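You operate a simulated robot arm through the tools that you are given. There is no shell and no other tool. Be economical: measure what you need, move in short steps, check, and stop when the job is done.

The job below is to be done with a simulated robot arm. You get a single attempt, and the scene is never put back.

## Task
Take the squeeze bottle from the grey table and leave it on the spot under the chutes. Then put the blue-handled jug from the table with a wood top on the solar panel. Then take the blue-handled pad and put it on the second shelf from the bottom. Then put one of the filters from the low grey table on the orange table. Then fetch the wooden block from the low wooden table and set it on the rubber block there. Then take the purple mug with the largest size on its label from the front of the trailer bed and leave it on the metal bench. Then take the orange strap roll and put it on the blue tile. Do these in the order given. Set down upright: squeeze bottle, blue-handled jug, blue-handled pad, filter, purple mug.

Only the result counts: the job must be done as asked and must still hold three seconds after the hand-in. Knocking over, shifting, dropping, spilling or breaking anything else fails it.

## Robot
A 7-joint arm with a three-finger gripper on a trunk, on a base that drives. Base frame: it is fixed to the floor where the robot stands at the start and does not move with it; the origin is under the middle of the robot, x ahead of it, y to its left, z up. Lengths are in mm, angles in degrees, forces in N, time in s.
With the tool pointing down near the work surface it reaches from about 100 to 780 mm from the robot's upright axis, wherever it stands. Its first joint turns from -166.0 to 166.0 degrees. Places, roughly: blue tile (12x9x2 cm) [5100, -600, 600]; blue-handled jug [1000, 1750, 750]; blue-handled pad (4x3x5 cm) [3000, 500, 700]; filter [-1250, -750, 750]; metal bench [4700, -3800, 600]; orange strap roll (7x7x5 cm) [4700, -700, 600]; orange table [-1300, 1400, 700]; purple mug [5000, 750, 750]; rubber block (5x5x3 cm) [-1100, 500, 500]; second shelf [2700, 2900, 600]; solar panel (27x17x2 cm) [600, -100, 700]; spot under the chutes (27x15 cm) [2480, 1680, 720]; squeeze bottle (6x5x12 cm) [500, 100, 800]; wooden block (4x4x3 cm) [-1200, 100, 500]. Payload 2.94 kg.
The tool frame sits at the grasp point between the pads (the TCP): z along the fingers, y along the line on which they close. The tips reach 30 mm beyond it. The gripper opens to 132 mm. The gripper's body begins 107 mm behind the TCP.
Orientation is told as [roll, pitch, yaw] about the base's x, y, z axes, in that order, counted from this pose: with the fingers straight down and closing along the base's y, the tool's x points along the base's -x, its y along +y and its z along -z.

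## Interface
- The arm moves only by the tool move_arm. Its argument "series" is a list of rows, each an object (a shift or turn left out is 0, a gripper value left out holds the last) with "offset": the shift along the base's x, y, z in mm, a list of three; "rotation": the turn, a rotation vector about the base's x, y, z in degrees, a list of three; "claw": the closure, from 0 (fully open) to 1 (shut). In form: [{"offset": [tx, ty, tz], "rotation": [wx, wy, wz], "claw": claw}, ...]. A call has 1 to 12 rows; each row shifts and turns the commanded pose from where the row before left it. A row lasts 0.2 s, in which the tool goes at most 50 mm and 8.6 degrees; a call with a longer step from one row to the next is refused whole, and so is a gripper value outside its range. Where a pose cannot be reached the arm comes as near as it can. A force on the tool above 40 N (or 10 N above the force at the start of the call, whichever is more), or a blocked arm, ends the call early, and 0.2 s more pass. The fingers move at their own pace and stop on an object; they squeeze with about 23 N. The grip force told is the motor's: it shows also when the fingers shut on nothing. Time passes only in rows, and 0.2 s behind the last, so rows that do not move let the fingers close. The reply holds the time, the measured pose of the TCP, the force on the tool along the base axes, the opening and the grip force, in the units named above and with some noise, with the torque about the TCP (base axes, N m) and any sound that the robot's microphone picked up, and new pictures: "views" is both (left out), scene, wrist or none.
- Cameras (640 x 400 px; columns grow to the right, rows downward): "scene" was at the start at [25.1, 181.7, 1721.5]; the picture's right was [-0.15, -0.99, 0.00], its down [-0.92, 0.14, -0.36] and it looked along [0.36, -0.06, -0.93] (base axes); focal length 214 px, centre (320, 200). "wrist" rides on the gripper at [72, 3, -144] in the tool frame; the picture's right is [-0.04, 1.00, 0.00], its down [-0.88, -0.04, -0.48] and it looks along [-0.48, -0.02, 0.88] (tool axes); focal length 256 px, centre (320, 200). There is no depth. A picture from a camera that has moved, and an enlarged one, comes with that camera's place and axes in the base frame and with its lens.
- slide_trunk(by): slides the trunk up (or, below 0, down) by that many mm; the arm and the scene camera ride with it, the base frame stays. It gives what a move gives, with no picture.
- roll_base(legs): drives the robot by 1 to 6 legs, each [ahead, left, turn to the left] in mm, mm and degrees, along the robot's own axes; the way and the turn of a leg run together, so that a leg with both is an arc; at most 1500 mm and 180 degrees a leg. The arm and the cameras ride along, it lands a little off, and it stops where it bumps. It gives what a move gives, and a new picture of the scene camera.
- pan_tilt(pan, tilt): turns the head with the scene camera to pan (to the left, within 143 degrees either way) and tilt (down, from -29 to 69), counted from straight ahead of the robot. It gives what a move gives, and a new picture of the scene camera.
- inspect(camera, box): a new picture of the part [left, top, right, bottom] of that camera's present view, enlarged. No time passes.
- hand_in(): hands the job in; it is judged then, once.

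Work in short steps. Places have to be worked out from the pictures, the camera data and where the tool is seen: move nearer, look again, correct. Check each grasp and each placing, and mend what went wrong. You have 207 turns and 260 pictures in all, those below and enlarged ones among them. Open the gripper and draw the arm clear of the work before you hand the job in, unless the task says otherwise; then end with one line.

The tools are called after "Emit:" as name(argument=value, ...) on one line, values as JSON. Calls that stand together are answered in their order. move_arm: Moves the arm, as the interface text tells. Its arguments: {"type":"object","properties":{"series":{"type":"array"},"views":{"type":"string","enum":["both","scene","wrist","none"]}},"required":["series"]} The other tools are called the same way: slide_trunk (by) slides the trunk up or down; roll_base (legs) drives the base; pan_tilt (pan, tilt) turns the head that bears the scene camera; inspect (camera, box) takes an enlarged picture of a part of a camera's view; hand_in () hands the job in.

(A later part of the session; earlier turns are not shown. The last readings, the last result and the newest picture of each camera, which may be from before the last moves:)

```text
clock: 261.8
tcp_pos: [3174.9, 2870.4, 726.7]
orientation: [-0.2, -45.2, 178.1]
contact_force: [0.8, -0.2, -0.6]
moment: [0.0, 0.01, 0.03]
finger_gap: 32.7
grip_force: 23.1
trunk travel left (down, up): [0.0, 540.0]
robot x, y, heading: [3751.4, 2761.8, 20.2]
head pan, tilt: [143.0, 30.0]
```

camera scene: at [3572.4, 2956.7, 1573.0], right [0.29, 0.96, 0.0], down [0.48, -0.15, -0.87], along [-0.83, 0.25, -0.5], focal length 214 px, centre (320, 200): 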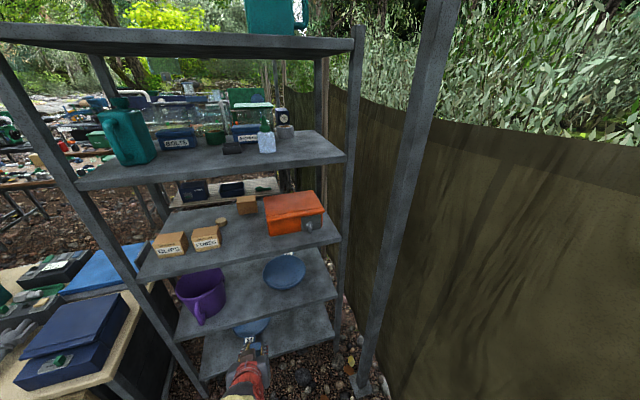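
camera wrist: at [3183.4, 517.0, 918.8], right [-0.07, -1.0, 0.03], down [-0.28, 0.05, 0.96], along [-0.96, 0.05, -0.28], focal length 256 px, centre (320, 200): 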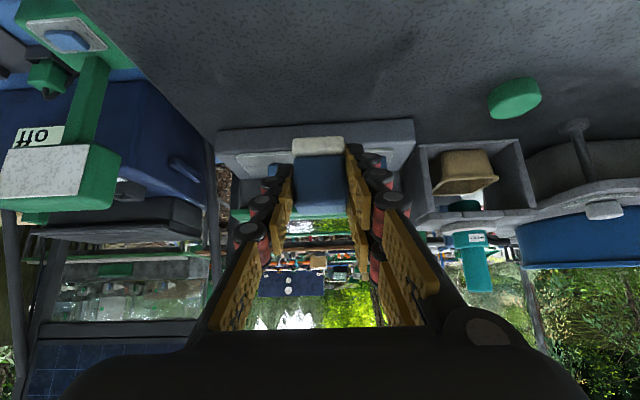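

Testing that the final height is reachable here, in free air.

Emit:
move_arm(series=[{"offset": [0, 0, -40]}, {"offset": [0, 0, -40]}, {"offset": [0, 0, 0]}], views="none")

Emit:
move_arm(series=[{"offset": [0, 0, 40]}, {"offset": [0, 0, 40]}, {"offset": [0, 0, 0]}], views="wrist")

```text
clock: 262.6
tcp_pos: [3174.7, 2872.5, 645.1]
orientation: [-0.1, -45.1, 178.0]
contact_force: [-0.3, 0.6, -0.4]
moment: [0.04, 0.01, 0.0]
finger_gap: 33.1
grip_force: 22.5
trunk travel left (down, up): [0.0, 540.0]
robot x, y, heading: [3754.2, 2758.6, 20.1]
head pan, tilt: [143.0, 30.0]
```

```text
clock: 263.4
tcp_pos: [3175.0, 2870.2, 725.9]
orientation: [-0.1, -45.0, 178.0]
contact_force: [0.9, -0.1, -1.0]
moment: [-0.02, 0.0, -0.01]
finger_gap: 33.3
grip_force: 22.7
trunk travel left (down, up): [0.0, 540.0]
robot x, y, heading: [3753.1, 2759.1, 20.0]
head pan, tilt: [143.0, 30.0]
camera wrist: at [3328.0, 2862.2, 777.8], right [-0.07, -1.0, 0.03], down [-0.28, 0.05, 0.96], along [-0.96, 0.06, -0.28], focal length 256 px, centre (320, 200)
```

wrist: 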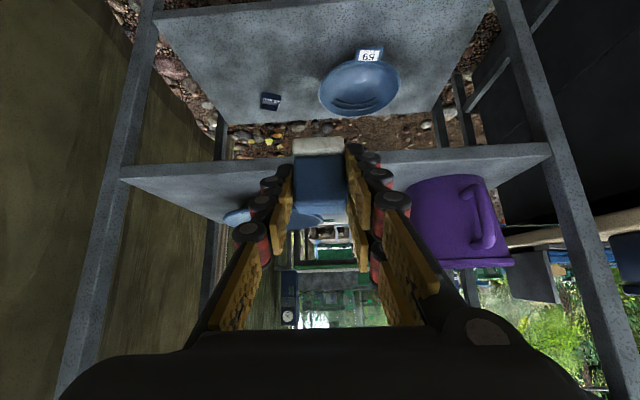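

Height range is fine and the shelf reads z≈610–620. I drive in so the pad enters over the shelf's front.

Emit:
roll_base(legs=[[-258, 42, 0]])

Emit:
move_arm(series=[{"offset": [0, 0, 0]}], views="wrist")

```text
clock: 265.3
tcp_pos: [2912.5, 2821.1, 727.6]
orientation: [-0.2, -45.1, 177.8]
contact_force: [-0.7, 0.1, -0.6]
moment: [-0.01, -0.02, 0.0]
finger_gap: 33.0
grip_force: 22.8
trunk travel left (down, up): [0.0, 540.0]
robot x, y, heading: [3486.7, 2708.2, 20.0]
head pan, tilt: [143.0, 30.0]
camera scene: at [3310.4, 2906.4, 1523.0], right [0.29, 0.96, 0.0], down [0.48, -0.15, -0.87], along [-0.83, 0.25, -0.5], focal length 214 px, centre (320, 200)
```

scene: 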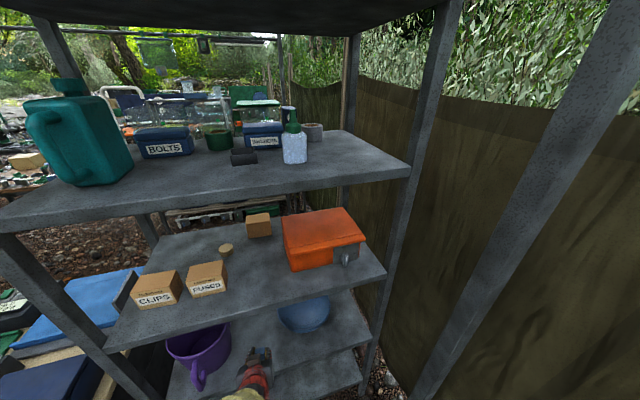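

```text
clock: 265.7
tcp_pos: [2913.4, 2821.3, 726.1]
orientation: [0.0, -45.1, 177.8]
contact_force: [0.3, 0.1, -0.4]
moment: [0.0, 0.0, 0.01]
finger_gap: 33.0
grip_force: 23.0
trunk travel left (down, up): [0.0, 540.0]
robot x, y, heading: [3491.4, 2712.2, 20.0]
head pan, tilt: [143.0, 30.0]
camera wrist: at [3065.5, 2812.6, 777.5], right [-0.07, -1.0, 0.03], down [-0.28, 0.05, 0.96], along [-0.96, 0.06, -0.28], focal length 256 px, centre (320, 200)
```

wrist: 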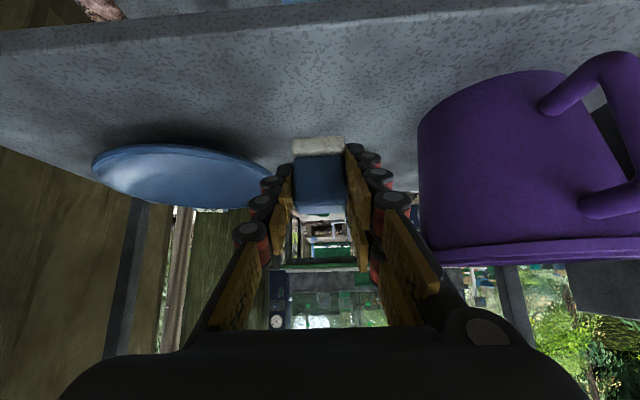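

The pad is between the pan and the mug with free space around. Moving 28 mm deeper and lowering to about 668.

Emit:
move_arm(series=[{"offset": [-15, 0, -10]}, {"offset": [-13, 0, -20]}, {"offset": [0, 0, -20]}, {"offset": [0, 0, -8]}, {"offset": [0, 0, 0]}], views="none")

Emit:
move_arm(series=[{"offset": [0, 0, -3]}, {"offset": [0, 0, -3]}, {"offset": [0, 0, 0]}], views="wrist")

```text
clock: 266.9
tcp_pos: [2883.7, 2822.9, 669.4]
orientation: [-0.3, -45.1, 177.9]
contact_force: [-0.4, -0.6, 0.3]
moment: [0.0, 0.02, 0.02]
finger_gap: 33.4
grip_force: 23.2
trunk travel left (down, up): [0.0, 540.0]
robot x, y, heading: [3493.9, 2713.1, 20.0]
head pan, tilt: [143.0, 30.0]
```

```text
clock: 267.7
tcp_pos: [2885.3, 2822.3, 664.1]
orientation: [-0.1, -45.1, 177.9]
contact_force: [-0.9, -1.7, 0.6]
moment: [0.02, 0.01, 0.0]
finger_gap: 33.3
grip_force: 22.8
trunk travel left (down, up): [0.0, 540.0]
robot x, y, heading: [3493.2, 2712.7, 20.0]
head pan, tilt: [143.0, 30.0]
camera wrist: at [3037.4, 2813.0, 714.2], right [-0.07, -1.0, 0.03], down [-0.28, 0.05, 0.96], along [-0.96, 0.06, -0.28], focal length 256 px, centre (320, 200)
```

wrist: 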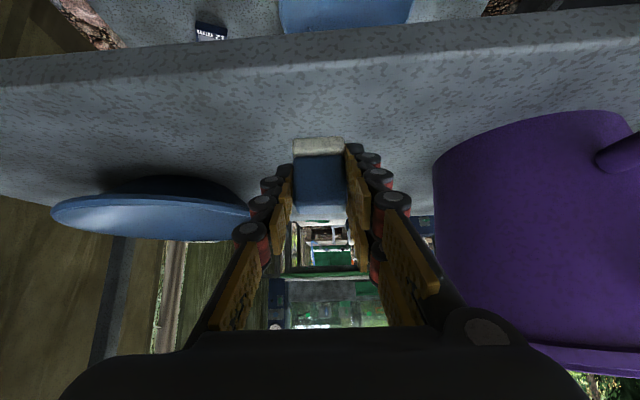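

Emit:
move_arm(series=[{"offset": [0, 0, -3]}, {"offset": [0, 0, -3]}, {"offset": [0, 0, -3]}, {"offset": [0, 0, 0]}], views="none")

Emit:
move_arm(series=[{"offset": [0, 0, -2]}, {"offset": [0, 0, -2]}, {"offset": [0, 0, 0]}], views="none")

```text
clock: 268.7
tcp_pos: [2884.5, 2821.3, 654.9]
orientation: [-0.2, -45.2, 177.8]
contact_force: [-0.1, -0.3, 0.0]
moment: [0.05, -0.02, -0.03]
finger_gap: 33.1
grip_force: 23.2
trunk travel left (down, up): [0.0, 540.0]
robot x, y, heading: [3487.4, 2706.5, 20.0]
head pan, tilt: [143.0, 30.0]
```

```text
clock: 269.5
tcp_pos: [2884.7, 2820.8, 650.1]
orientation: [-0.1, -45.0, 177.8]
contact_force: [0.0, -0.3, 0.2]
moment: [-0.02, -0.01, 0.03]
finger_gap: 33.3
grip_force: 23.0
trunk travel left (down, up): [0.0, 540.0]
robot x, y, heading: [3490.7, 2709.6, 20.1]
head pan, tilt: [143.0, 30.0]
```

Still no contact; two more small pairs of steps.

Emit:
move_arm(series=[{"offset": [0, 0, -2]}, {"offset": [0, 0, -2]}, {"offset": [0, 0, 0]}], views="none")

Emit:
move_arm(series=[{"offset": [0, 0, -2]}, {"offset": [0, 0, -1]}, {"offset": [0, 0, 0]}], views="wrist")

```text
clock: 270.3
tcp_pos: [2884.3, 2821.1, 644.8]
orientation: [-0.2, -45.1, 177.8]
contact_force: [0.3, -0.1, 0.0]
moment: [0.0, -0.05, 0.02]
finger_gap: 33.2
grip_force: 22.8
trunk travel left (down, up): [0.0, 540.0]
robot x, y, heading: [3490.8, 2712.2, 19.9]
head pan, tilt: [143.0, 30.0]
```

```text
clock: 271.1
tcp_pos: [2885.3, 2822.3, 642.6]
orientation: [0.0, -45.0, 177.8]
contact_force: [0.3, 0.1, -0.1]
moment: [0.0, -0.03, 0.01]
finger_gap: 33.1
grip_force: 23.2
trunk travel left (down, up): [0.0, 540.0]
robot x, y, heading: [3491.0, 2713.2, 20.2]
head pan, tilt: [143.0, 30.0]
camera wrist: at [3037.1, 2812.5, 693.2], right [-0.07, -1.0, 0.03], down [-0.28, 0.05, 0.96], along [-0.96, 0.06, -0.28], focal length 256 px, centre (320, 200)
```

wrist: 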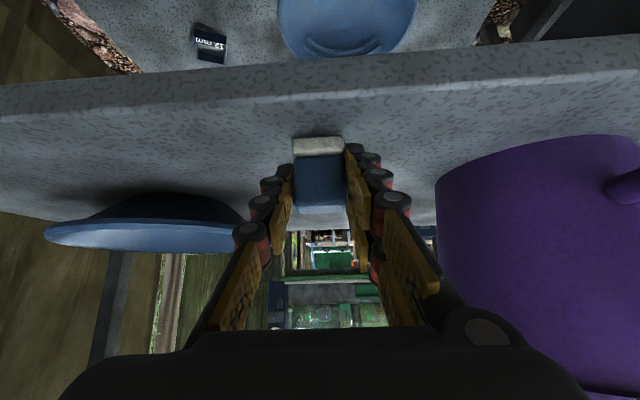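

Emit:
move_arm(series=[{"offset": [0, 0, -2]}, {"offset": [0, 0, -2]}, {"offset": [0, 0, 0]}], views="none")

Emit:
move_arm(series=[{"offset": [0, 0, -2]}, {"offset": [0, 0, -1]}, {"offset": [0, 0, 0]}], views="none")

```text
clock: 271.9
tcp_pos: [2884.4, 2821.7, 638.0]
orientation: [-0.2, -45.2, 177.9]
contact_force: [0.5, 0.6, 0.6]
moment: [-0.03, 0.02, 0.01]
finger_gap: 33.3
grip_force: 23.0
trunk travel left (down, up): [0.0, 540.0]
robot x, y, heading: [3493.9, 2714.5, 20.0]
head pan, tilt: [143.0, 30.0]
```

```text
clock: 272.7
tcp_pos: [2886.6, 2821.1, 637.6]
orientation: [-0.2, -45.2, 178.0]
contact_force: [-1.3, 0.0, 3.0]
moment: [-0.09, 0.07, -0.01]
finger_gap: 33.2
grip_force: 23.4
trunk travel left (down, up): [0.0, 540.0]
robot x, y, heading: [3490.3, 2711.0, 19.9]
head pan, tilt: [143.0, 30.0]
```

Contact (3 N). I open the fingers to ~75 mm only and back out along the tool axis.

Emit:
move_arm(series=[{"claw": 0.6}, {"claw": 0.5}, {"claw": 0.43}, {"claw": 0.43}], views="wrist")

Emit:
move_arm(series=[{"offset": [14, 0, 14]}, {"offset": [25, 0, 25]}, {"offset": [30, 0, 30]}, {"offset": [30, 0, 20]}, {"offset": [0, 0, 0]}], views="wrist")

```text
clock: 273.7
tcp_pos: [2884.8, 2821.4, 635.5]
orientation: [-0.1, -45.2, 177.9]
contact_force: [0.1, -0.3, -0.5]
moment: [-0.01, 0.01, -0.05]
finger_gap: 75.6
grip_force: 0.0
trunk travel left (down, up): [0.0, 540.0]
robot x, y, heading: [3492.2, 2711.7, 19.9]
head pan, tilt: [143.0, 30.0]
camera wrist: at [3037.8, 2812.4, 686.6], right [-0.07, -1.0, 0.03], down [-0.28, 0.05, 0.96], along [-0.96, 0.06, -0.28], focal length 256 px, centre (320, 200)
```

wrist: 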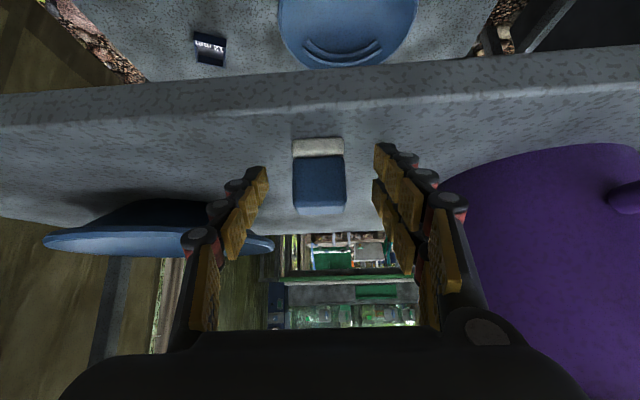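

```text
clock: 274.9
tcp_pos: [2985.5, 2821.2, 725.2]
orientation: [0.0, -45.2, 177.8]
contact_force: [0.3, 0.4, 0.5]
moment: [0.0, 0.0, -0.01]
finger_gap: 75.3
grip_force: 0.0
trunk travel left (down, up): [0.0, 540.0]
robot x, y, heading: [3490.5, 2712.5, 20.0]
head pan, tilt: [143.0, 30.0]
camera wrist: at [3139.1, 2811.8, 775.4], right [-0.07, -1.0, 0.03], down [-0.28, 0.05, 0.96], along [-0.96, 0.06, -0.28], focal length 256 px, centre (320, 200)
```

wrist: 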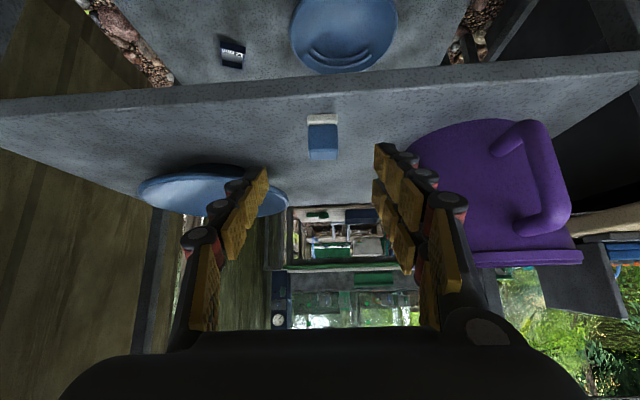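

Task 3 is done: the pad stands on the second shelf. Next, the filter on the low grey table at the far side. I drive out, raise the trunk and go back around.

Emit:
roll_base(legs=[[266, -322, 0], [-435, -1225, 0], [-435, -1225, 0]])

Emit:
slide_trunk(by=250)

```text
clock: 289.9
tcp_pos: [3409.5, -14.7, 723.6]
orientation: [-0.1, -45.1, 177.8]
contact_force: [-0.6, 0.9, -1.4]
moment: [0.01, -0.02, 0.0]
finger_gap: 75.4
grip_force: 0.0
trunk travel left (down, up): [0.0, 540.0]
robot x, y, heading: [3911.3, -124.6, 20.2]
head pan, tilt: [143.0, 30.0]
camera scene: at [3732.9, 71.0, 1523.0], right [0.29, 0.96, 0.0], down [0.48, -0.15, -0.87], along [-0.83, 0.25, -0.5], focal length 214 px, centre (320, 200)
```

scene: 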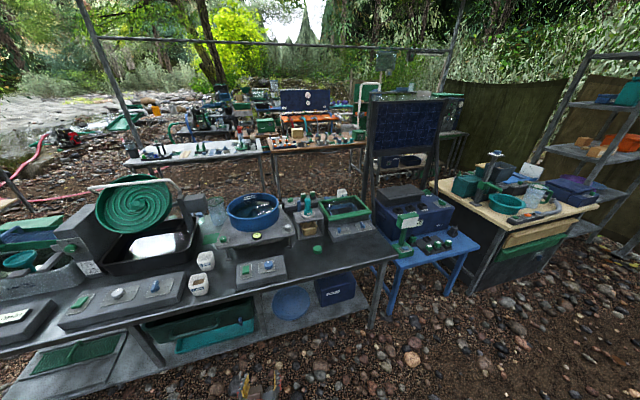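

```text
clock: 292.4
tcp_pos: [3407.7, -15.1, 974.4]
orientation: [0.0, -45.1, 177.8]
contact_force: [-0.4, -0.1, 0.2]
moment: [-0.01, 0.0, -0.01]
finger_gap: 75.6
grip_force: 0.1
trunk travel left (down, up): [-250.0, 290.0]
robot x, y, heading: [3909.2, -125.2, 20.1]
head pan, tilt: [143.0, 30.0]
```

Emit:
roll_base(legs=[[-415, -1259, 0], [-235, -500, 0], [-1205, 492, 0], [-1222, 445, 0]])

```text
clock: 314.0
tcp_pos: [811.7, -1865.0, 975.3]
orientation: [-0.1, -45.1, 179.3]
contact_force: [-0.5, -0.4, 0.1]
moment: [-0.01, -0.03, -0.05]
finger_gap: 75.2
grip_force: 0.0
trunk travel left (down, up): [-250.0, 290.0]
robot x, y, heading: [1318.1, -1961.5, 21.7]
head pan, tilt: [143.0, 30.0]
camera scene: at [1133.3, -1770.8, 1773.0], right [0.27, 0.96, 0.0], down [0.48, -0.13, -0.87], along [-0.83, 0.23, -0.5], focal length 214 px, centre (320, 200)
```

scene: 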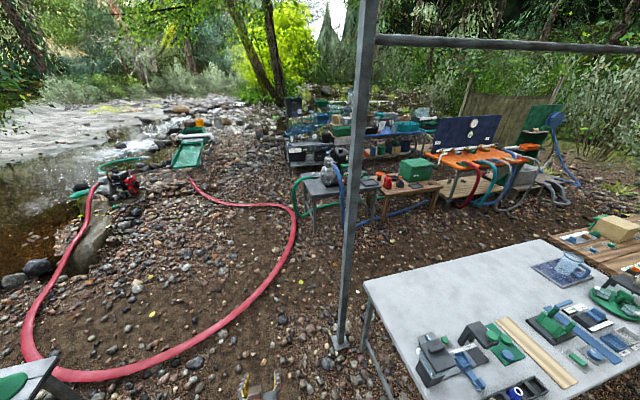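

I zoom in on the low grey table, low wood table and orange table from here.

Emit:
inspect(camera="scene", box=[260, 100, 580, 280])

Emit:
roll_base(legs=[[-570, 286, 0], [-557, 491, 0]])

```text
2.00 times, centred on (420, 190) of scene
camera zoom: at [1133.3, -1770.8, 1773.0], right [0.27, 0.96, 0.0], down [0.48, -0.13, -0.87], along [-0.83, 0.23, -0.5], focal length 429 px, centre (120, 220)
```

zoom: 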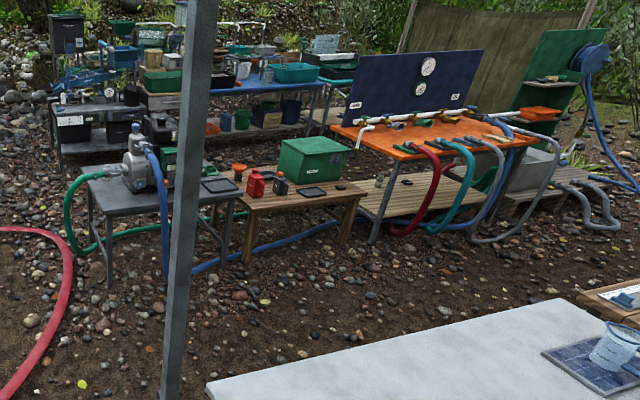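

```text
clock: 321.2
tcp_pos: [-531.9, -1571.3, 975.1]
orientation: [-0.1, -45.1, -179.6]
contact_force: [-0.6, -0.7, -0.5]
moment: [-0.03, 0.0, 0.0]
finger_gap: 75.3
grip_force: 0.0
trunk travel left (down, up): [-250.0, 290.0]
robot x, y, heading: [-22.2, -1658.6, 22.7]
head pan, tilt: [143.0, 30.0]
camera scene: at [-212.6, -1471.4, 1772.9], right [0.25, 0.97, 0.0], down [0.48, -0.13, -0.87], along [-0.84, 0.22, -0.5], focal length 214 px, centre (320, 200)
```

scene: 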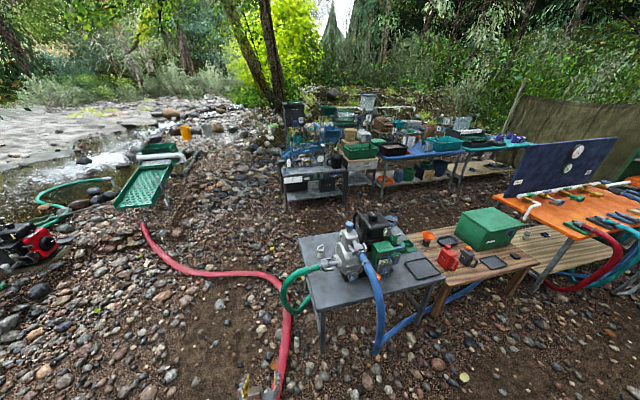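

Emit:
inspect(camera="scene", box=[290, 200, 530, 330])

```text
2.67 times, centred on (410, 265) of scene
camera zoom: at [-212.6, -1471.4, 1772.9], right [0.25, 0.97, 0.0], down [0.48, -0.13, -0.87], along [-0.84, 0.22, -0.5], focal length 572 px, centre (80, 27)
```

zoom: 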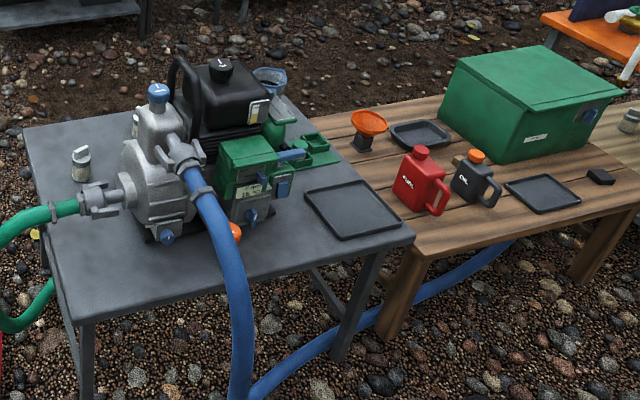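

The filters aren't recognisable from here. I level the tool, retract and move closer on the open side.

Emit:
move_arm(series=[{"offset": [22, -2, 12], "rotation": [0, -7.5, 0], "claw": 0}, {"offset": [22, -2, 12], "rotation": [0, -7.5, 0]}, {"offset": [22, -2, 12], "rotation": [0, -7.5, 0]}, {"offset": [22, -2, 12], "rotation": [0, -7.5, 0]}, {"offset": [22, -2, 12], "rotation": [0, -7.5, 0]}, {"offset": [22, -2, 12], "rotation": [0, -7.5, 0]}, {"offset": [0, 0, 0]}], views="none")

Emit:
roll_base(legs=[[100, 820, 0]])

Emit:
pan_tilt(pan=143, tilt=45)

```text
clock: 322.8
tcp_pos: [-445.9, -1597.7, 1033.1]
orientation: [3.8, -14.8, -179.7]
contact_force: [0.4, -0.4, 0.5]
moment: [-0.01, 0.01, -0.03]
finger_gap: 131.9
grip_force: 0.0
out of reach, approached as far as the arm can: row 3, 4, 5
trunk travel left (down, up): [-250.0, 290.0]
robot x, y, heading: [-23.3, -1656.1, 22.4]
head pan, tilt: [143.0, 30.0]
```

```text
clock: 327.3
tcp_pos: [-661.4, -786.1, 1031.9]
orientation: [3.9, -14.8, 179.4]
contact_force: [0.5, -0.3, -1.0]
moment: [-0.01, 0.0, 0.02]
finger_gap: 131.9
grip_force: 0.0
trunk travel left (down, up): [-250.0, 290.0]
robot x, y, heading: [-240.6, -852.0, 21.6]
head pan, tilt: [143.0, 30.0]
camera scene: at [-425.3, -664.4, 1772.9], right [0.27, 0.96, 0.0], down [0.48, -0.13, -0.87], along [-0.83, 0.23, -0.5], focal length 214 px, centre (320, 200)
```

scene: 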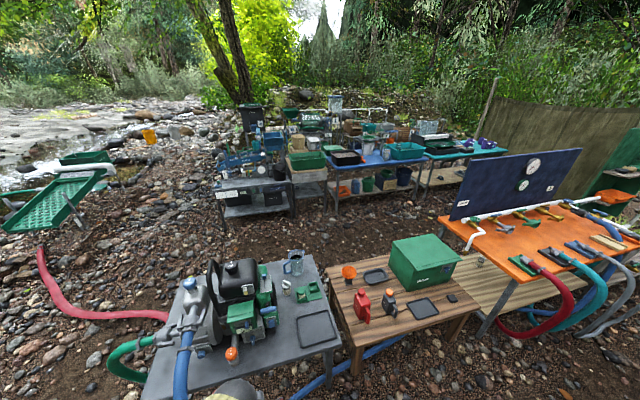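

```text
clock: 328.0
tcp_pos: [-662.6, -787.4, 1031.0]
orientation: [3.8, -14.7, 179.4]
contact_force: [1.2, -0.4, 0.6]
moment: [0.02, 0.02, 0.0]
finger_gap: 131.8
grip_force: 0.2
trunk travel left (down, up): [-250.0, 290.0]
robot x, y, heading: [-238.9, -851.3, 21.5]
head pan, tilt: [143.0, 45.0]
camera scene: at [-416.5, -667.1, 1750.4], right [0.27, 0.96, 0.0], down [0.68, -0.19, -0.71], along [-0.68, 0.19, -0.71], focal length 214 px, centre (320, 200)
```

scene: 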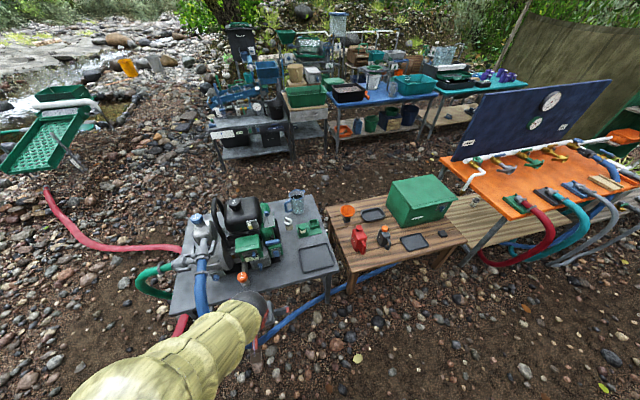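

Emit:
inspect(camera="scene", box=[170, 170, 350, 320])

Emit:
inspect(camera="scene", box=[320, 160, 640, 320])

```text
2.67 times, centred on (260, 245) of scene
camera zoom: at [-416.5, -667.1, 1750.4], right [0.27, 0.96, 0.0], down [0.68, -0.19, -0.71], along [-0.68, 0.19, -0.71], focal length 572 px, centre (480, 80)
```

zoom: 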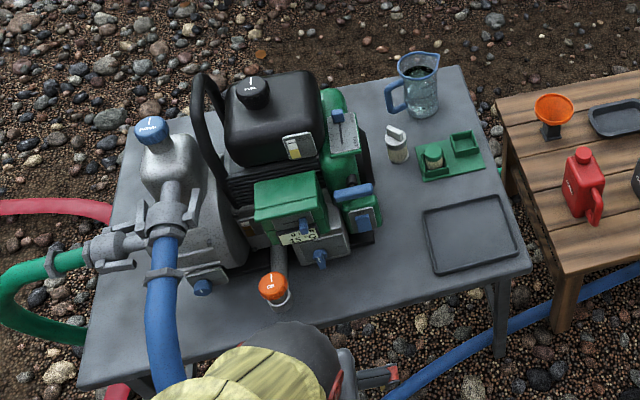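

```text
2.00 times, centred on (480, 240) of scene
camera zoom: at [-416.5, -667.1, 1750.4], right [0.27, 0.96, 0.0], down [0.68, -0.19, -0.71], along [-0.68, 0.19, -0.71], focal length 429 px, centre (0, 120)
```

zoom: 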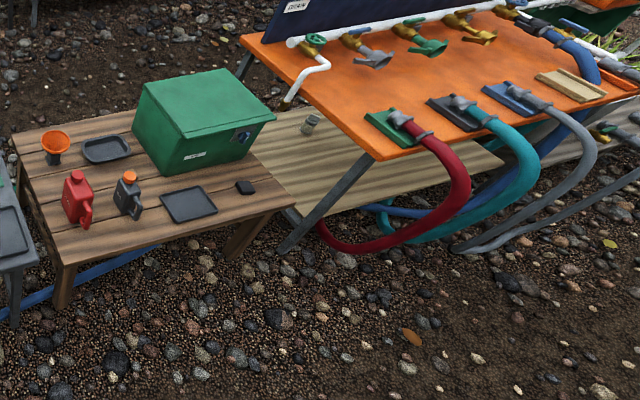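

Small cylinders are visible: one standing at about (−1203, −636) and one in the green tray. I reposition the base to reach them clear of the engine.

Emit:
roll_base(legs=[[-140, 411, 0], [0, 0, 18]])

Emit:
move_arm(series=[{"offset": [-40, -7, 0], "rotation": [0, 0, 0]}, {"offset": [-40, -7, 0], "rotation": [2.3, -7.2, 0]}, {"offset": [-40, -7, 0], "rotation": [2.3, -7.2, 0]}, {"offset": [-40, -7, 0]}, {"offset": [0, 0, 0]}], views="wrist")

```text
clock: 331.6
tcp_pos: [-941.9, -599.5, 1031.7]
orientation: [3.8, -14.8, -162.8]
contact_force: [-0.5, 1.0, 0.2]
moment: [-0.01, 0.02, 0.02]
finger_gap: 132.0
grip_force: 0.0
trunk travel left (down, up): [-250.0, 290.0]
robot x, y, heading: [-518.0, -538.6, 39.2]
head pan, tilt: [143.0, 45.0]
camera scene: at [-744.7, -411.1, 1750.4], right [-0.04, 1.0, 0.0], down [0.71, 0.03, -0.71], along [-0.71, -0.03, -0.71], focal length 214 px, centre (320, 200)
```

scene: 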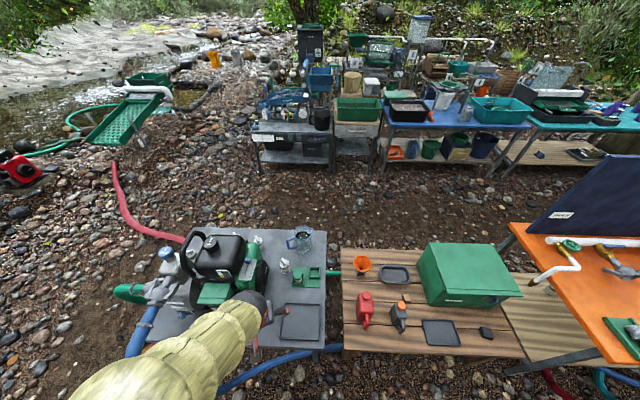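

```text
clock: 332.8
tcp_pos: [-1022.3, -614.9, 1013.0]
orientation: [4.3, -13.2, -162.8]
contact_force: [-0.4, 0.4, -0.6]
moment: [0.0, -0.03, 0.02]
finger_gap: 132.0
grip_force: 0.0
out of reach, approached as far as the arm can: row 2, 3, 4
trunk travel left (down, up): [-250.0, 290.0]
robot x, y, heading: [-516.8, -536.4, 39.5]
head pan, tilt: [143.0, 45.0]
camera wrist: at [-926.5, -577.1, 1136.3], right [0.27, -0.96, 0.08], down [-0.74, -0.15, 0.66], along [-0.62, -0.24, -0.75], focal length 256 px, centre (320, 200)
```

wrist: 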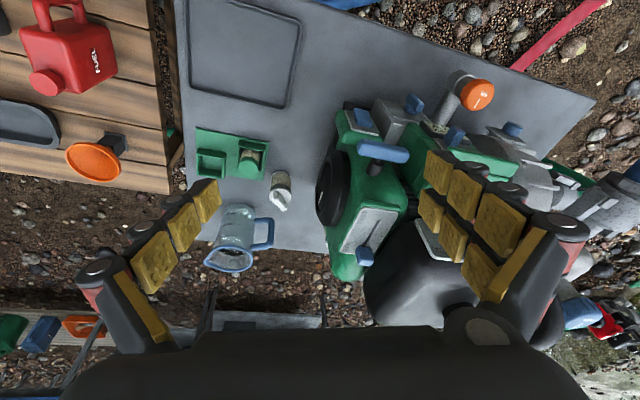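

The tool can't level in this wrist configuration; I yaw it −107° (closing along x, which suits the gaps), then level. The base also comes 100 mm closer.

Emit:
move_arm(series=[{"rotation": [0, 0, -8.3]}, {"rotation": [0, 0, -8.3]}, {"rotation": [0, 0, -8.3]}, {"rotation": [0, 0, -8.3]}, {"rotation": [0, 0, -8.3]}, {"rotation": [0, 0, -8.3]}, {"rotation": [0, 0, -8.3]}, {"rotation": [0, 0, -8.3]}, {"rotation": [0, 0, -8.3]}, {"rotation": [0, 0, -8.3]}, {"rotation": [0, 0, -8.3]}, {"rotation": [0, 0, -8.3]}], views="none")

Emit:
roll_base(legs=[[-85, 70, 0]])

```text
clock: 335.4
tcp_pos: [-941.4, -525.1, 908.8]
orientation: [4.0, -13.0, 97.5]
contact_force: [0.7, -1.6, -0.8]
moment: [-0.02, -0.01, -0.01]
finger_gap: 132.1
grip_force: 0.1
out of reach, approached as far as the arm can: row 1, 2, 3, 4
trunk travel left (down, up): [-250.0, 290.0]
robot x, y, heading: [-520.1, -534.7, 39.5]
head pan, tilt: [143.0, 45.0]
```

```text
clock: 336.6
tcp_pos: [-1053.8, -522.2, 906.8]
orientation: [3.9, -12.9, 97.5]
contact_force: [0.2, 0.3, -0.1]
moment: [0.02, -0.01, 0.04]
finger_gap: 132.3
grip_force: 0.0
trunk travel left (down, up): [-250.0, 290.0]
robot x, y, heading: [-630.4, -533.7, 39.0]
head pan, tilt: [143.0, 45.0]
camera scene: at [-857.5, -408.3, 1750.3], right [-0.04, 1.0, 0.0], down [0.71, 0.03, -0.71], along [-0.71, -0.03, -0.71], focal length 214 px, centre (320, 200)
```

scene: 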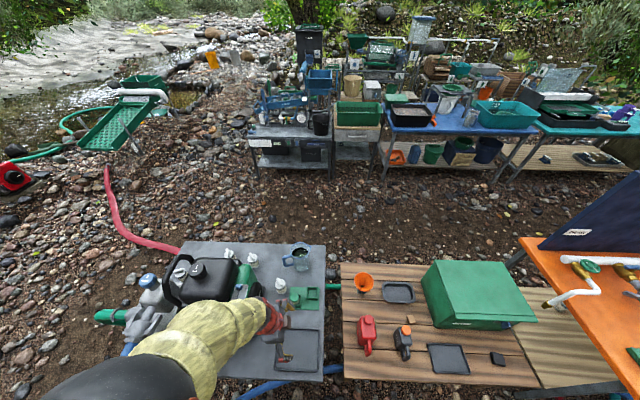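

Levelling and raising, then a wrist look at the filters.

Emit:
move_arm(series=[{"offset": [0, -10, 40], "rotation": [-6.1, -2.75, 0]}, {"offset": [-40, -10, 40], "rotation": [-6.1, -2.75, 0]}, {"offset": [-40, -10, 20], "rotation": [0, 0, -7]}, {"offset": [-40, 0, 0], "rotation": [0, 0, 0]}, {"offset": [0, 0, 0]}], views="wrist")

```text
refused: row 2 steps farther than a row can; nothing moved
```

Emit:
move_arm(series=[{"offset": [0, -10, 40], "rotation": [-6.1, -2.75, 0]}, {"offset": [-25, -10, 35], "rotation": [-6.1, -2.75, 0]}, {"offset": [-40, -10, 20], "rotation": [0, 0, -7]}, {"offset": [-40, 0, 0], "rotation": [0, 0, 0]}, {"offset": [0, 0, 0]}], views="wrist")

```text
clock: 337.8
tcp_pos: [-1160.4, -553.4, 1003.6]
orientation: [0.1, -0.2, 90.8]
contact_force: [-0.5, 0.3, 0.5]
moment: [-0.03, -0.04, 0.04]
finger_gap: 131.8
grip_force: 0.1
trunk travel left (down, up): [-250.0, 290.0]
robot x, y, heading: [-629.8, -533.8, 39.3]
head pan, tilt: [143.0, 45.0]
camera wrist: at [-1161.4, -626.0, 1146.8], right [-1.0, 0.03, 0.0], down [0.03, 0.88, 0.48], along [0.01, 0.48, -0.88], focal length 256 px, centre (320, 200)
```

wrist: 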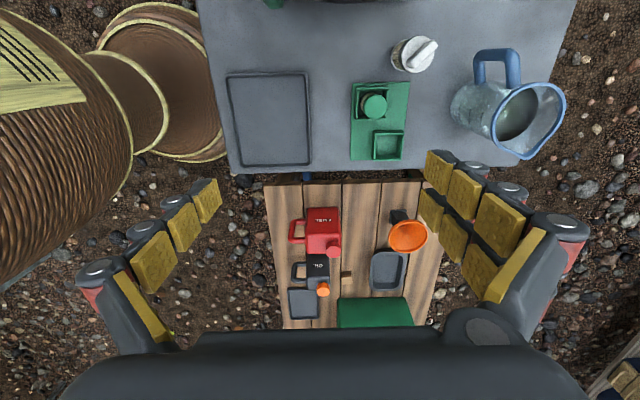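

Emit:
inspect(camera="wrist", box=[330, 10, 470, 170])

Emit:
inspect(camera="scene", box=[230, 230, 340, 330])

```text
2.50 times, centred on (400, 90) of wrist
camera zoom: at [-1161.4, -626.0, 1146.8], right [-1.0, 0.03, 0.0], down [0.03, 0.88, 0.48], along [0.01, 0.48, -0.88], focal length 640 px, centre (120, 475)
```

zoom: 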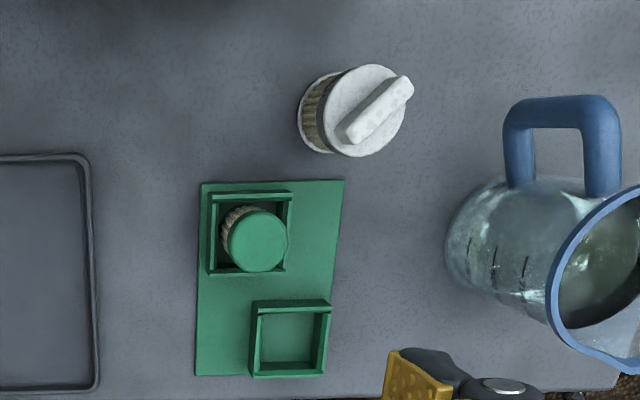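

```text
4.00 times, centred on (285, 280) of scene
camera zoom: at [-857.3, -408.1, 1750.3], right [-0.04, 1.0, 0.0], down [0.71, 0.03, -0.71], along [-0.71, -0.03, -0.71], focal length 858 px, centre (460, -120)
```

zoom: 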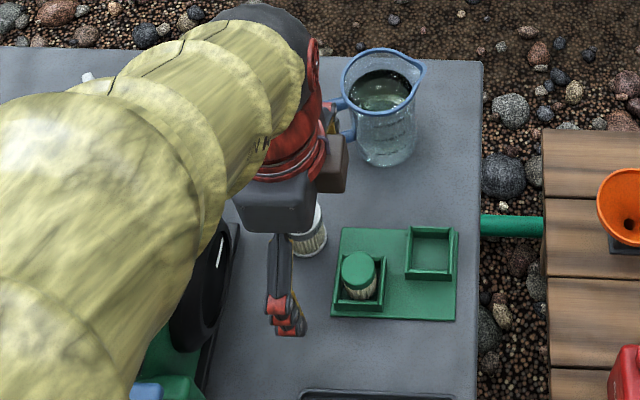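

Triangulation puts the table top at z≈603 and the white-topped filter at (−1318, −626), about 85 mm tall. I lower the trunk, move over it and look again.

Emit:
slide_trunk(by=-150)

Emit:
move_arm(series=[{"offset": [-40, -18, 0], "claw": 0.33}, {"offset": [-40, -18, 0]}, {"offset": [-40, -18, 0]}, {"offset": [-38, -18, 0]}, {"offset": [0, 0, -30]}, {"offset": [0, 0, -30]}, {"offset": [0, 0, 0]}], views="wrist")

```text
clock: 339.6
tcp_pos: [-1158.7, -553.5, 852.9]
orientation: [0.2, -0.1, 90.9]
contact_force: [0.9, 0.7, 0.2]
moment: [0.02, 0.03, 0.0]
finger_gap: 131.8
grip_force: 0.1
trunk travel left (down, up): [-100.0, 440.0]
robot x, y, heading: [-629.5, -531.9, 39.5]
head pan, tilt: [143.0, 45.0]
```

```text
clock: 341.2
tcp_pos: [-1318.1, -627.5, 794.1]
orientation: [0.1, -0.2, 90.9]
contact_force: [-1.0, 1.2, 0.2]
moment: [0.0, -0.01, 0.01]
finger_gap: 88.6
grip_force: 0.0
trunk travel left (down, up): [-100.0, 440.0]
robot x, y, heading: [-628.9, -533.4, 39.4]
head pan, tilt: [143.0, 45.0]
camera wrist: at [-1319.8, -700.7, 938.0], right [-1.0, 0.03, 0.0], down [0.02, 0.88, 0.48], along [0.01, 0.48, -0.88], focal length 256 px, centre (320, 200)
```

wrist: 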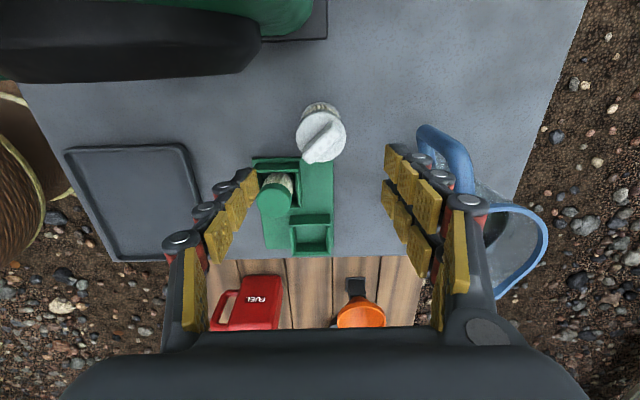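

The camera housing would come close to the engine, so I tilt the tool 20° (leaning away to +y), then descend on the filter.

Emit:
move_arm(series=[{"offset": [-1, -4, 0], "rotation": [-6.5, 0, 0]}, {"offset": [-1, -4, 0], "rotation": [-6.5, 0, 0]}, {"offset": [0, -4, 0], "rotation": [-6.5, 0, 0]}, {"offset": [0, 0, -30]}, {"offset": [0, 0, -30]}, {"offset": [0, 0, 0]}], views="wrist")

```text
clock: 342.6
tcp_pos: [-1318.5, -636.3, 733.0]
orientation: [0.5, 19.3, 91.0]
contact_force: [-0.6, -0.9, -0.8]
moment: [0.02, -0.04, 0.01]
finger_gap: 88.4
grip_force: 0.0
trunk travel left (down, up): [-100.0, 440.0]
robot x, y, heading: [-628.9, -529.1, 39.2]
head pan, tilt: [143.0, 45.0]
camera wrist: at [-1320.2, -657.1, 891.6], right [-1.0, 0.03, -0.01], down [0.03, 0.99, 0.16], along [0.01, 0.16, -0.99], focal length 256 px, centre (320, 200)
```

wrist: 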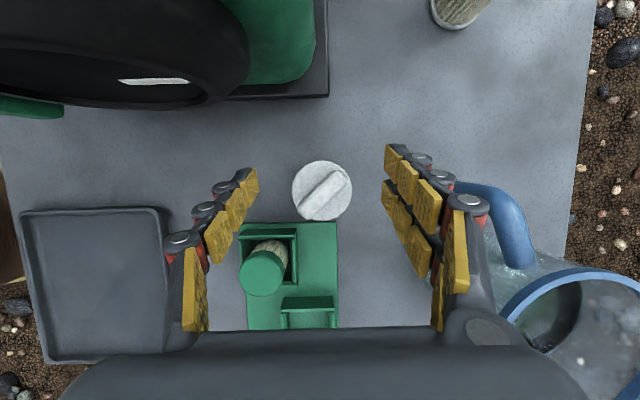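

Clear all round. Descending to grasp height.

Emit:
move_arm(series=[{"offset": [-2, 4, -30]}, {"offset": [0, 0, -30]}, {"offset": [0, 0, -26]}, {"offset": [0, 0, 0]}], views="wrist")

```text
clock: 343.6
tcp_pos: [-1322.7, -632.8, 648.5]
orientation: [0.5, 19.3, 90.9]
contact_force: [0.9, 0.1, -0.2]
moment: [-0.04, -0.03, -0.02]
finger_gap: 88.3
grip_force: 0.0
trunk travel left (down, up): [-100.0, 440.0]
robot x, y, heading: [-629.6, -531.1, 39.1]
head pan, tilt: [143.0, 45.0]
camera wrist: at [-1323.7, -652.8, 808.0], right [-1.0, 0.03, -0.01], down [0.03, 0.99, 0.16], along [0.01, 0.16, -0.99], focal length 256 px, centre (320, 200)
```

wrist: 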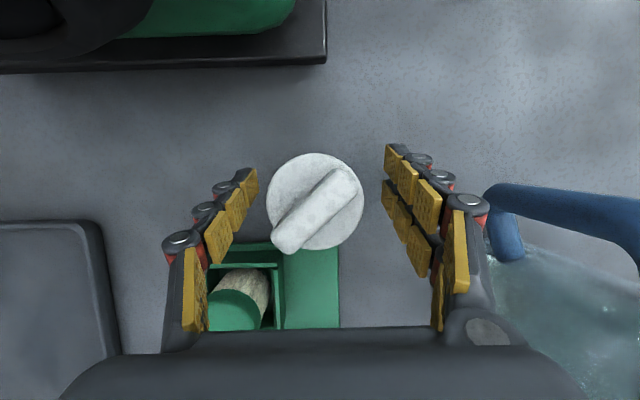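

Centred. Closing on the filter body.

Emit:
move_arm(series=[{"claw": 1}, {"claw": 1}, {"claw": 1}, {"claw": 1}, {"claw": 1}, {"claw": 1}], views="none")

Emit:
move_arm(series=[{"offset": [0, 0, 10]}, {"offset": [0, 0, 30]}, {"offset": [0, 0, 45]}, {"offset": [0, 0, 45]}, {"offset": [0, 0, 45]}, {"offset": [0, 0, 0]}], views="wrist")

```text
clock: 345.0
tcp_pos: [-1320.5, -632.0, 647.7]
orientation: [0.5, 19.3, 91.0]
contact_force: [1.1, 0.0, 0.4]
moment: [0.0, 0.0, 0.0]
finger_gap: 50.1
grip_force: 22.8
trunk travel left (down, up): [-100.0, 440.0]
robot x, y, heading: [-632.0, -533.7, 39.4]
head pan, tilt: [143.0, 45.0]
```

```text
clock: 346.4
tcp_pos: [-1322.2, -631.5, 823.0]
orientation: [0.4, 19.2, 90.9]
contact_force: [0.3, 0.9, -1.2]
moment: [0.01, 0.06, 0.0]
finger_gap: 50.0
grip_force: 22.9
trunk travel left (down, up): [-100.0, 440.0]
robot x, y, heading: [-633.7, -532.2, 39.3]
head pan, tilt: [143.0, 45.0]
camera wrist: at [-1324.5, -652.5, 983.5], right [-1.0, 0.03, -0.01], down [0.02, 0.99, 0.16], along [0.01, 0.16, -0.99], focal length 256 px, centre (320, 200)
```

wrist: 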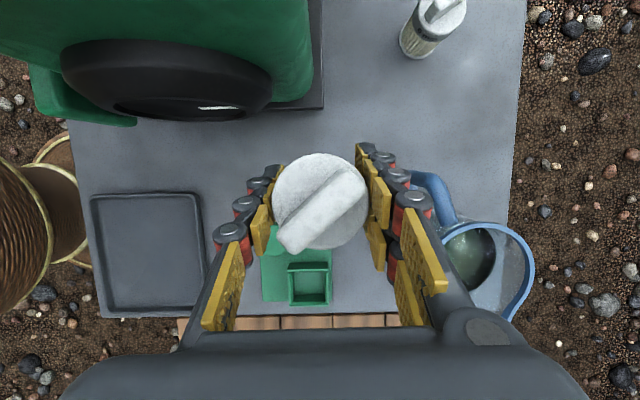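

The filter is held upright in the hand. I raise the trunk, retract, and drive to the orange table.

Emit:
slide_trunk(by=150)

Emit:
move_arm(series=[{"offset": [45, 6, 0]}, {"offset": [45, 6, 0]}, {"offset": [45, 6, 0]}, {"offset": [45, 6, 0]}, {"offset": [40, 6, 0]}, {"offset": [0, 0, 0]}], views="none")

Emit:
roll_base(legs=[[193, -158, 0], [780, 954, 0]])

```text
clock: 348.1
tcp_pos: [-1323.7, -631.4, 972.2]
orientation: [0.4, 19.3, 91.0]
contact_force: [-0.1, 1.0, -0.8]
moment: [0.0, 0.05, 0.02]
finger_gap: 50.1
grip_force: 22.8
trunk travel left (down, up): [-250.0, 290.0]
robot x, y, heading: [-633.3, -533.3, 39.4]
head pan, tilt: [143.0, 45.0]
```

```text
clock: 349.5
tcp_pos: [-1103.0, -601.0, 975.5]
orientation: [0.6, 19.2, 91.0]
contact_force: [0.0, 0.3, -1.6]
moment: [-0.04, 0.02, 0.0]
finger_gap: 49.8
grip_force: 22.8
trunk travel left (down, up): [-250.0, 290.0]
robot x, y, heading: [-634.6, -534.6, 39.1]
head pan, tilt: [143.0, 45.0]
```

```text
clock: 357.1
tcp_pos: [-856.4, 638.4, 976.4]
orientation: [0.4, 19.3, 89.1]
contact_force: [0.0, 0.1, -1.0]
moment: [0.03, 0.0, 0.01]
finger_gap: 50.1
grip_force: 23.0
trunk travel left (down, up): [-250.0, 290.0]
robot x, y, heading: [-380.7, 688.2, 37.5]
head pan, tilt: [143.0, 45.0]
camera scene: at [-603.6, 823.2, 1750.3], right [-0.01, 1.0, 0.0], down [0.71, 0.0, -0.71], along [-0.71, 0.0, -0.71], focal length 214 px, centre (320, 200)
```

scene: 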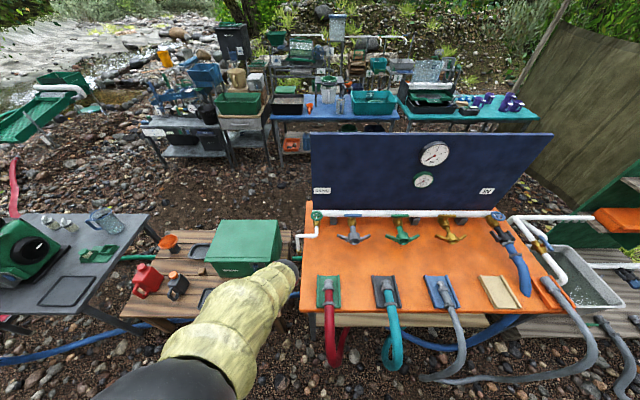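

The orange table has a free strip around (−1185, 1040), between the hose plates and the valves. I move alongside.

Emit:
roll_base(legs=[[177, 430, 0]])

Emit:
move_arm(series=[{"offset": [-35, -5, 0]}, {"offset": [-45, -5, 0]}, {"offset": [-45, -5, 0]}, {"offset": [-40, -5, 0]}, {"offset": [0, 0, 0]}], views="both")

```text
clock: 359.9
tcp_pos: [-973.7, 1095.6, 974.9]
orientation: [0.6, 19.3, 88.7]
contact_force: [0.5, 0.7, -1.7]
moment: [-0.02, 0.01, 0.01]
finger_gap: 49.7
grip_force: 22.7
trunk travel left (down, up): [-250.0, 290.0]
robot x, y, heading: [-502.4, 1143.6, 37.0]
head pan, tilt: [143.0, 45.0]
camera scene: at [-721.7, 1277.9, 1750.3], right [0.0, 1.0, 0.0], down [0.71, 0.0, -0.71], along [-0.71, 0.0, -0.71], focal length 214 px, centre (320, 200)
```

scene: 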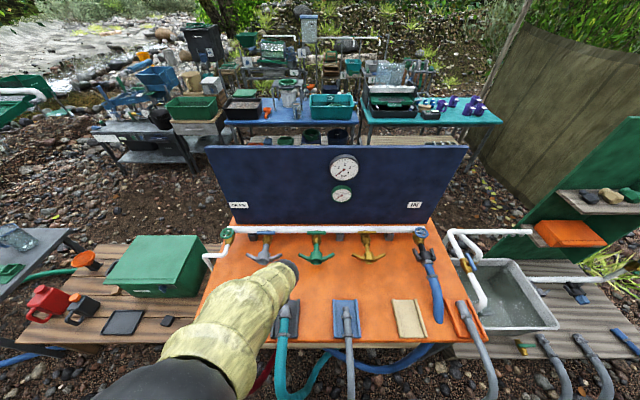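

```text
clock: 361.1
tcp_pos: [-1142.4, 1074.9, 974.3]
orientation: [0.4, 19.4, 88.8]
contact_force: [-0.1, 0.0, -0.4]
moment: [0.01, -0.02, 0.03]
finger_gap: 50.0
grip_force: 23.3
trunk travel left (down, up): [-250.0, 290.0]
robot x, y, heading: [-501.6, 1145.4, 37.1]
head pan, tilt: [143.0, 45.0]
camera scene: at [-722.0, 1277.7, 1750.3], right [0.0, 1.0, 0.0], down [0.71, 0.0, -0.71], along [-0.71, 0.0, -0.71], focal length 214 px, centre (320, 200)
camera wrist: at [-1144.6, 1055.1, 1134.5], right [-1.0, 0.07, -0.01], down [0.06, 0.99, 0.16], along [0.02, 0.16, -0.99], focal length 256 px, centre (320, 200)
```

scene: 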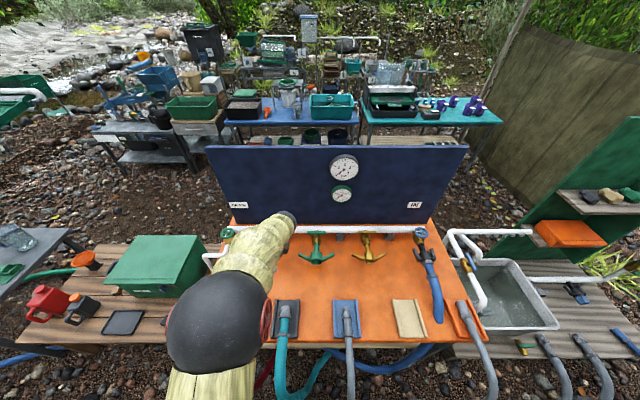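
wrist: 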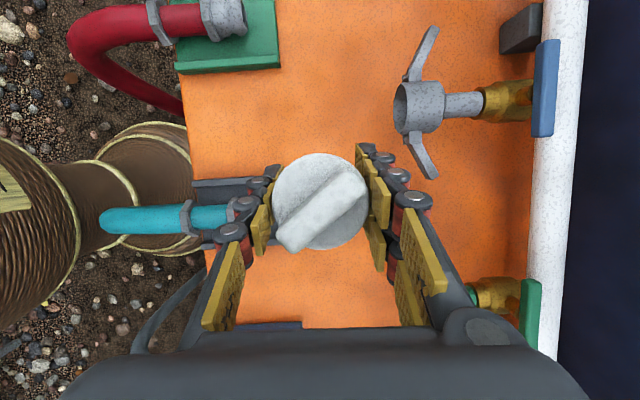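

Straight below the filter there is clear orange surface. I shift 20 mm further and descend.

Emit:
move_arm(series=[{"offset": [-20, 0, -30]}, {"offset": [0, 0, -45]}, {"offset": [0, 0, -45]}, {"offset": [0, 0, -45]}, {"offset": [0, 0, 0]}], views="wrist")

```text
clock: 362.3
tcp_pos: [-1158.9, 1079.5, 810.7]
orientation: [0.5, 19.3, 88.8]
contact_force: [0.5, -0.7, -0.9]
moment: [-0.02, 0.01, 0.03]
finger_gap: 50.1
grip_force: 23.2
trunk travel left (down, up): [-250.0, 290.0]
robot x, y, heading: [-502.7, 1141.3, 36.9]
head pan, tilt: [143.0, 45.0]
camera wrist: at [-1162.1, 1058.0, 971.4], right [-1.0, 0.07, -0.01], down [0.06, 0.99, 0.16], along [0.02, 0.16, -0.99], focal length 256 px, centre (320, 200)
```

wrist: 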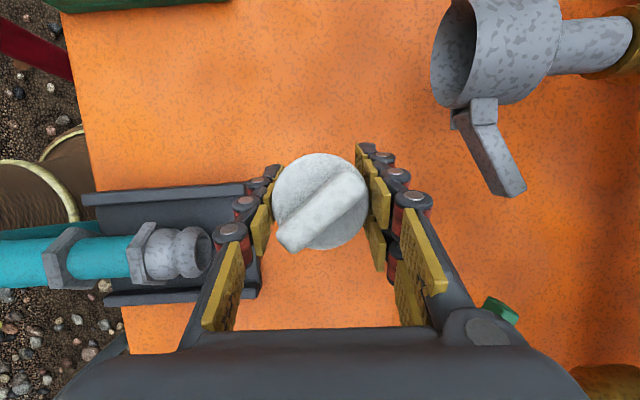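

I shift another 28 mm away from the hose plate and continue down.

Emit:
move_arm(series=[{"offset": [-28, 0, -10]}, {"offset": [0, 0, -20]}, {"offset": [0, 0, -10]}, {"offset": [0, 0, 0]}], views="wrist")

Emit:
move_arm(series=[{"offset": [0, 0, -4]}, {"offset": [0, 0, -4]}, {"offset": [0, 0, 0]}], views="none")

```text
clock: 363.3
tcp_pos: [-1187.3, 1078.2, 772.0]
orientation: [0.4, 19.2, 88.7]
contact_force: [0.7, -0.6, -1.1]
moment: [-0.02, -0.02, -0.01]
finger_gap: 49.8
grip_force: 22.9
trunk travel left (down, up): [-250.0, 290.0]
robot x, y, heading: [-504.0, 1142.5, 36.7]
head pan, tilt: [143.0, 45.0]
camera wrist: at [-1190.4, 1056.1, 932.2], right [-1.0, 0.07, -0.01], down [0.06, 0.99, 0.16], along [0.02, 0.16, -0.99], focal length 256 px, centre (320, 200)
```

wrist: 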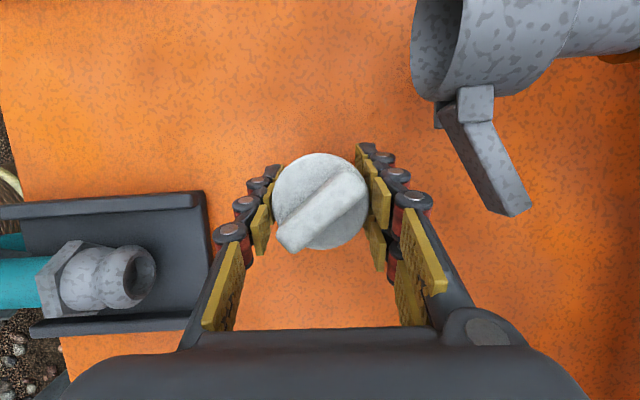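

```text
clock: 364.1
tcp_pos: [-1189.1, 1074.4, 765.7]
orientation: [0.7, 19.3, 88.8]
contact_force: [2.5, 1.4, 20.0]
moment: [0.02, -0.12, 0.04]
finger_gap: 50.1
grip_force: 22.9
trunk travel left (down, up): [-250.0, 290.0]
robot x, y, heading: [-497.3, 1142.5, 37.2]
head pan, tilt: [143.0, 45.0]
```

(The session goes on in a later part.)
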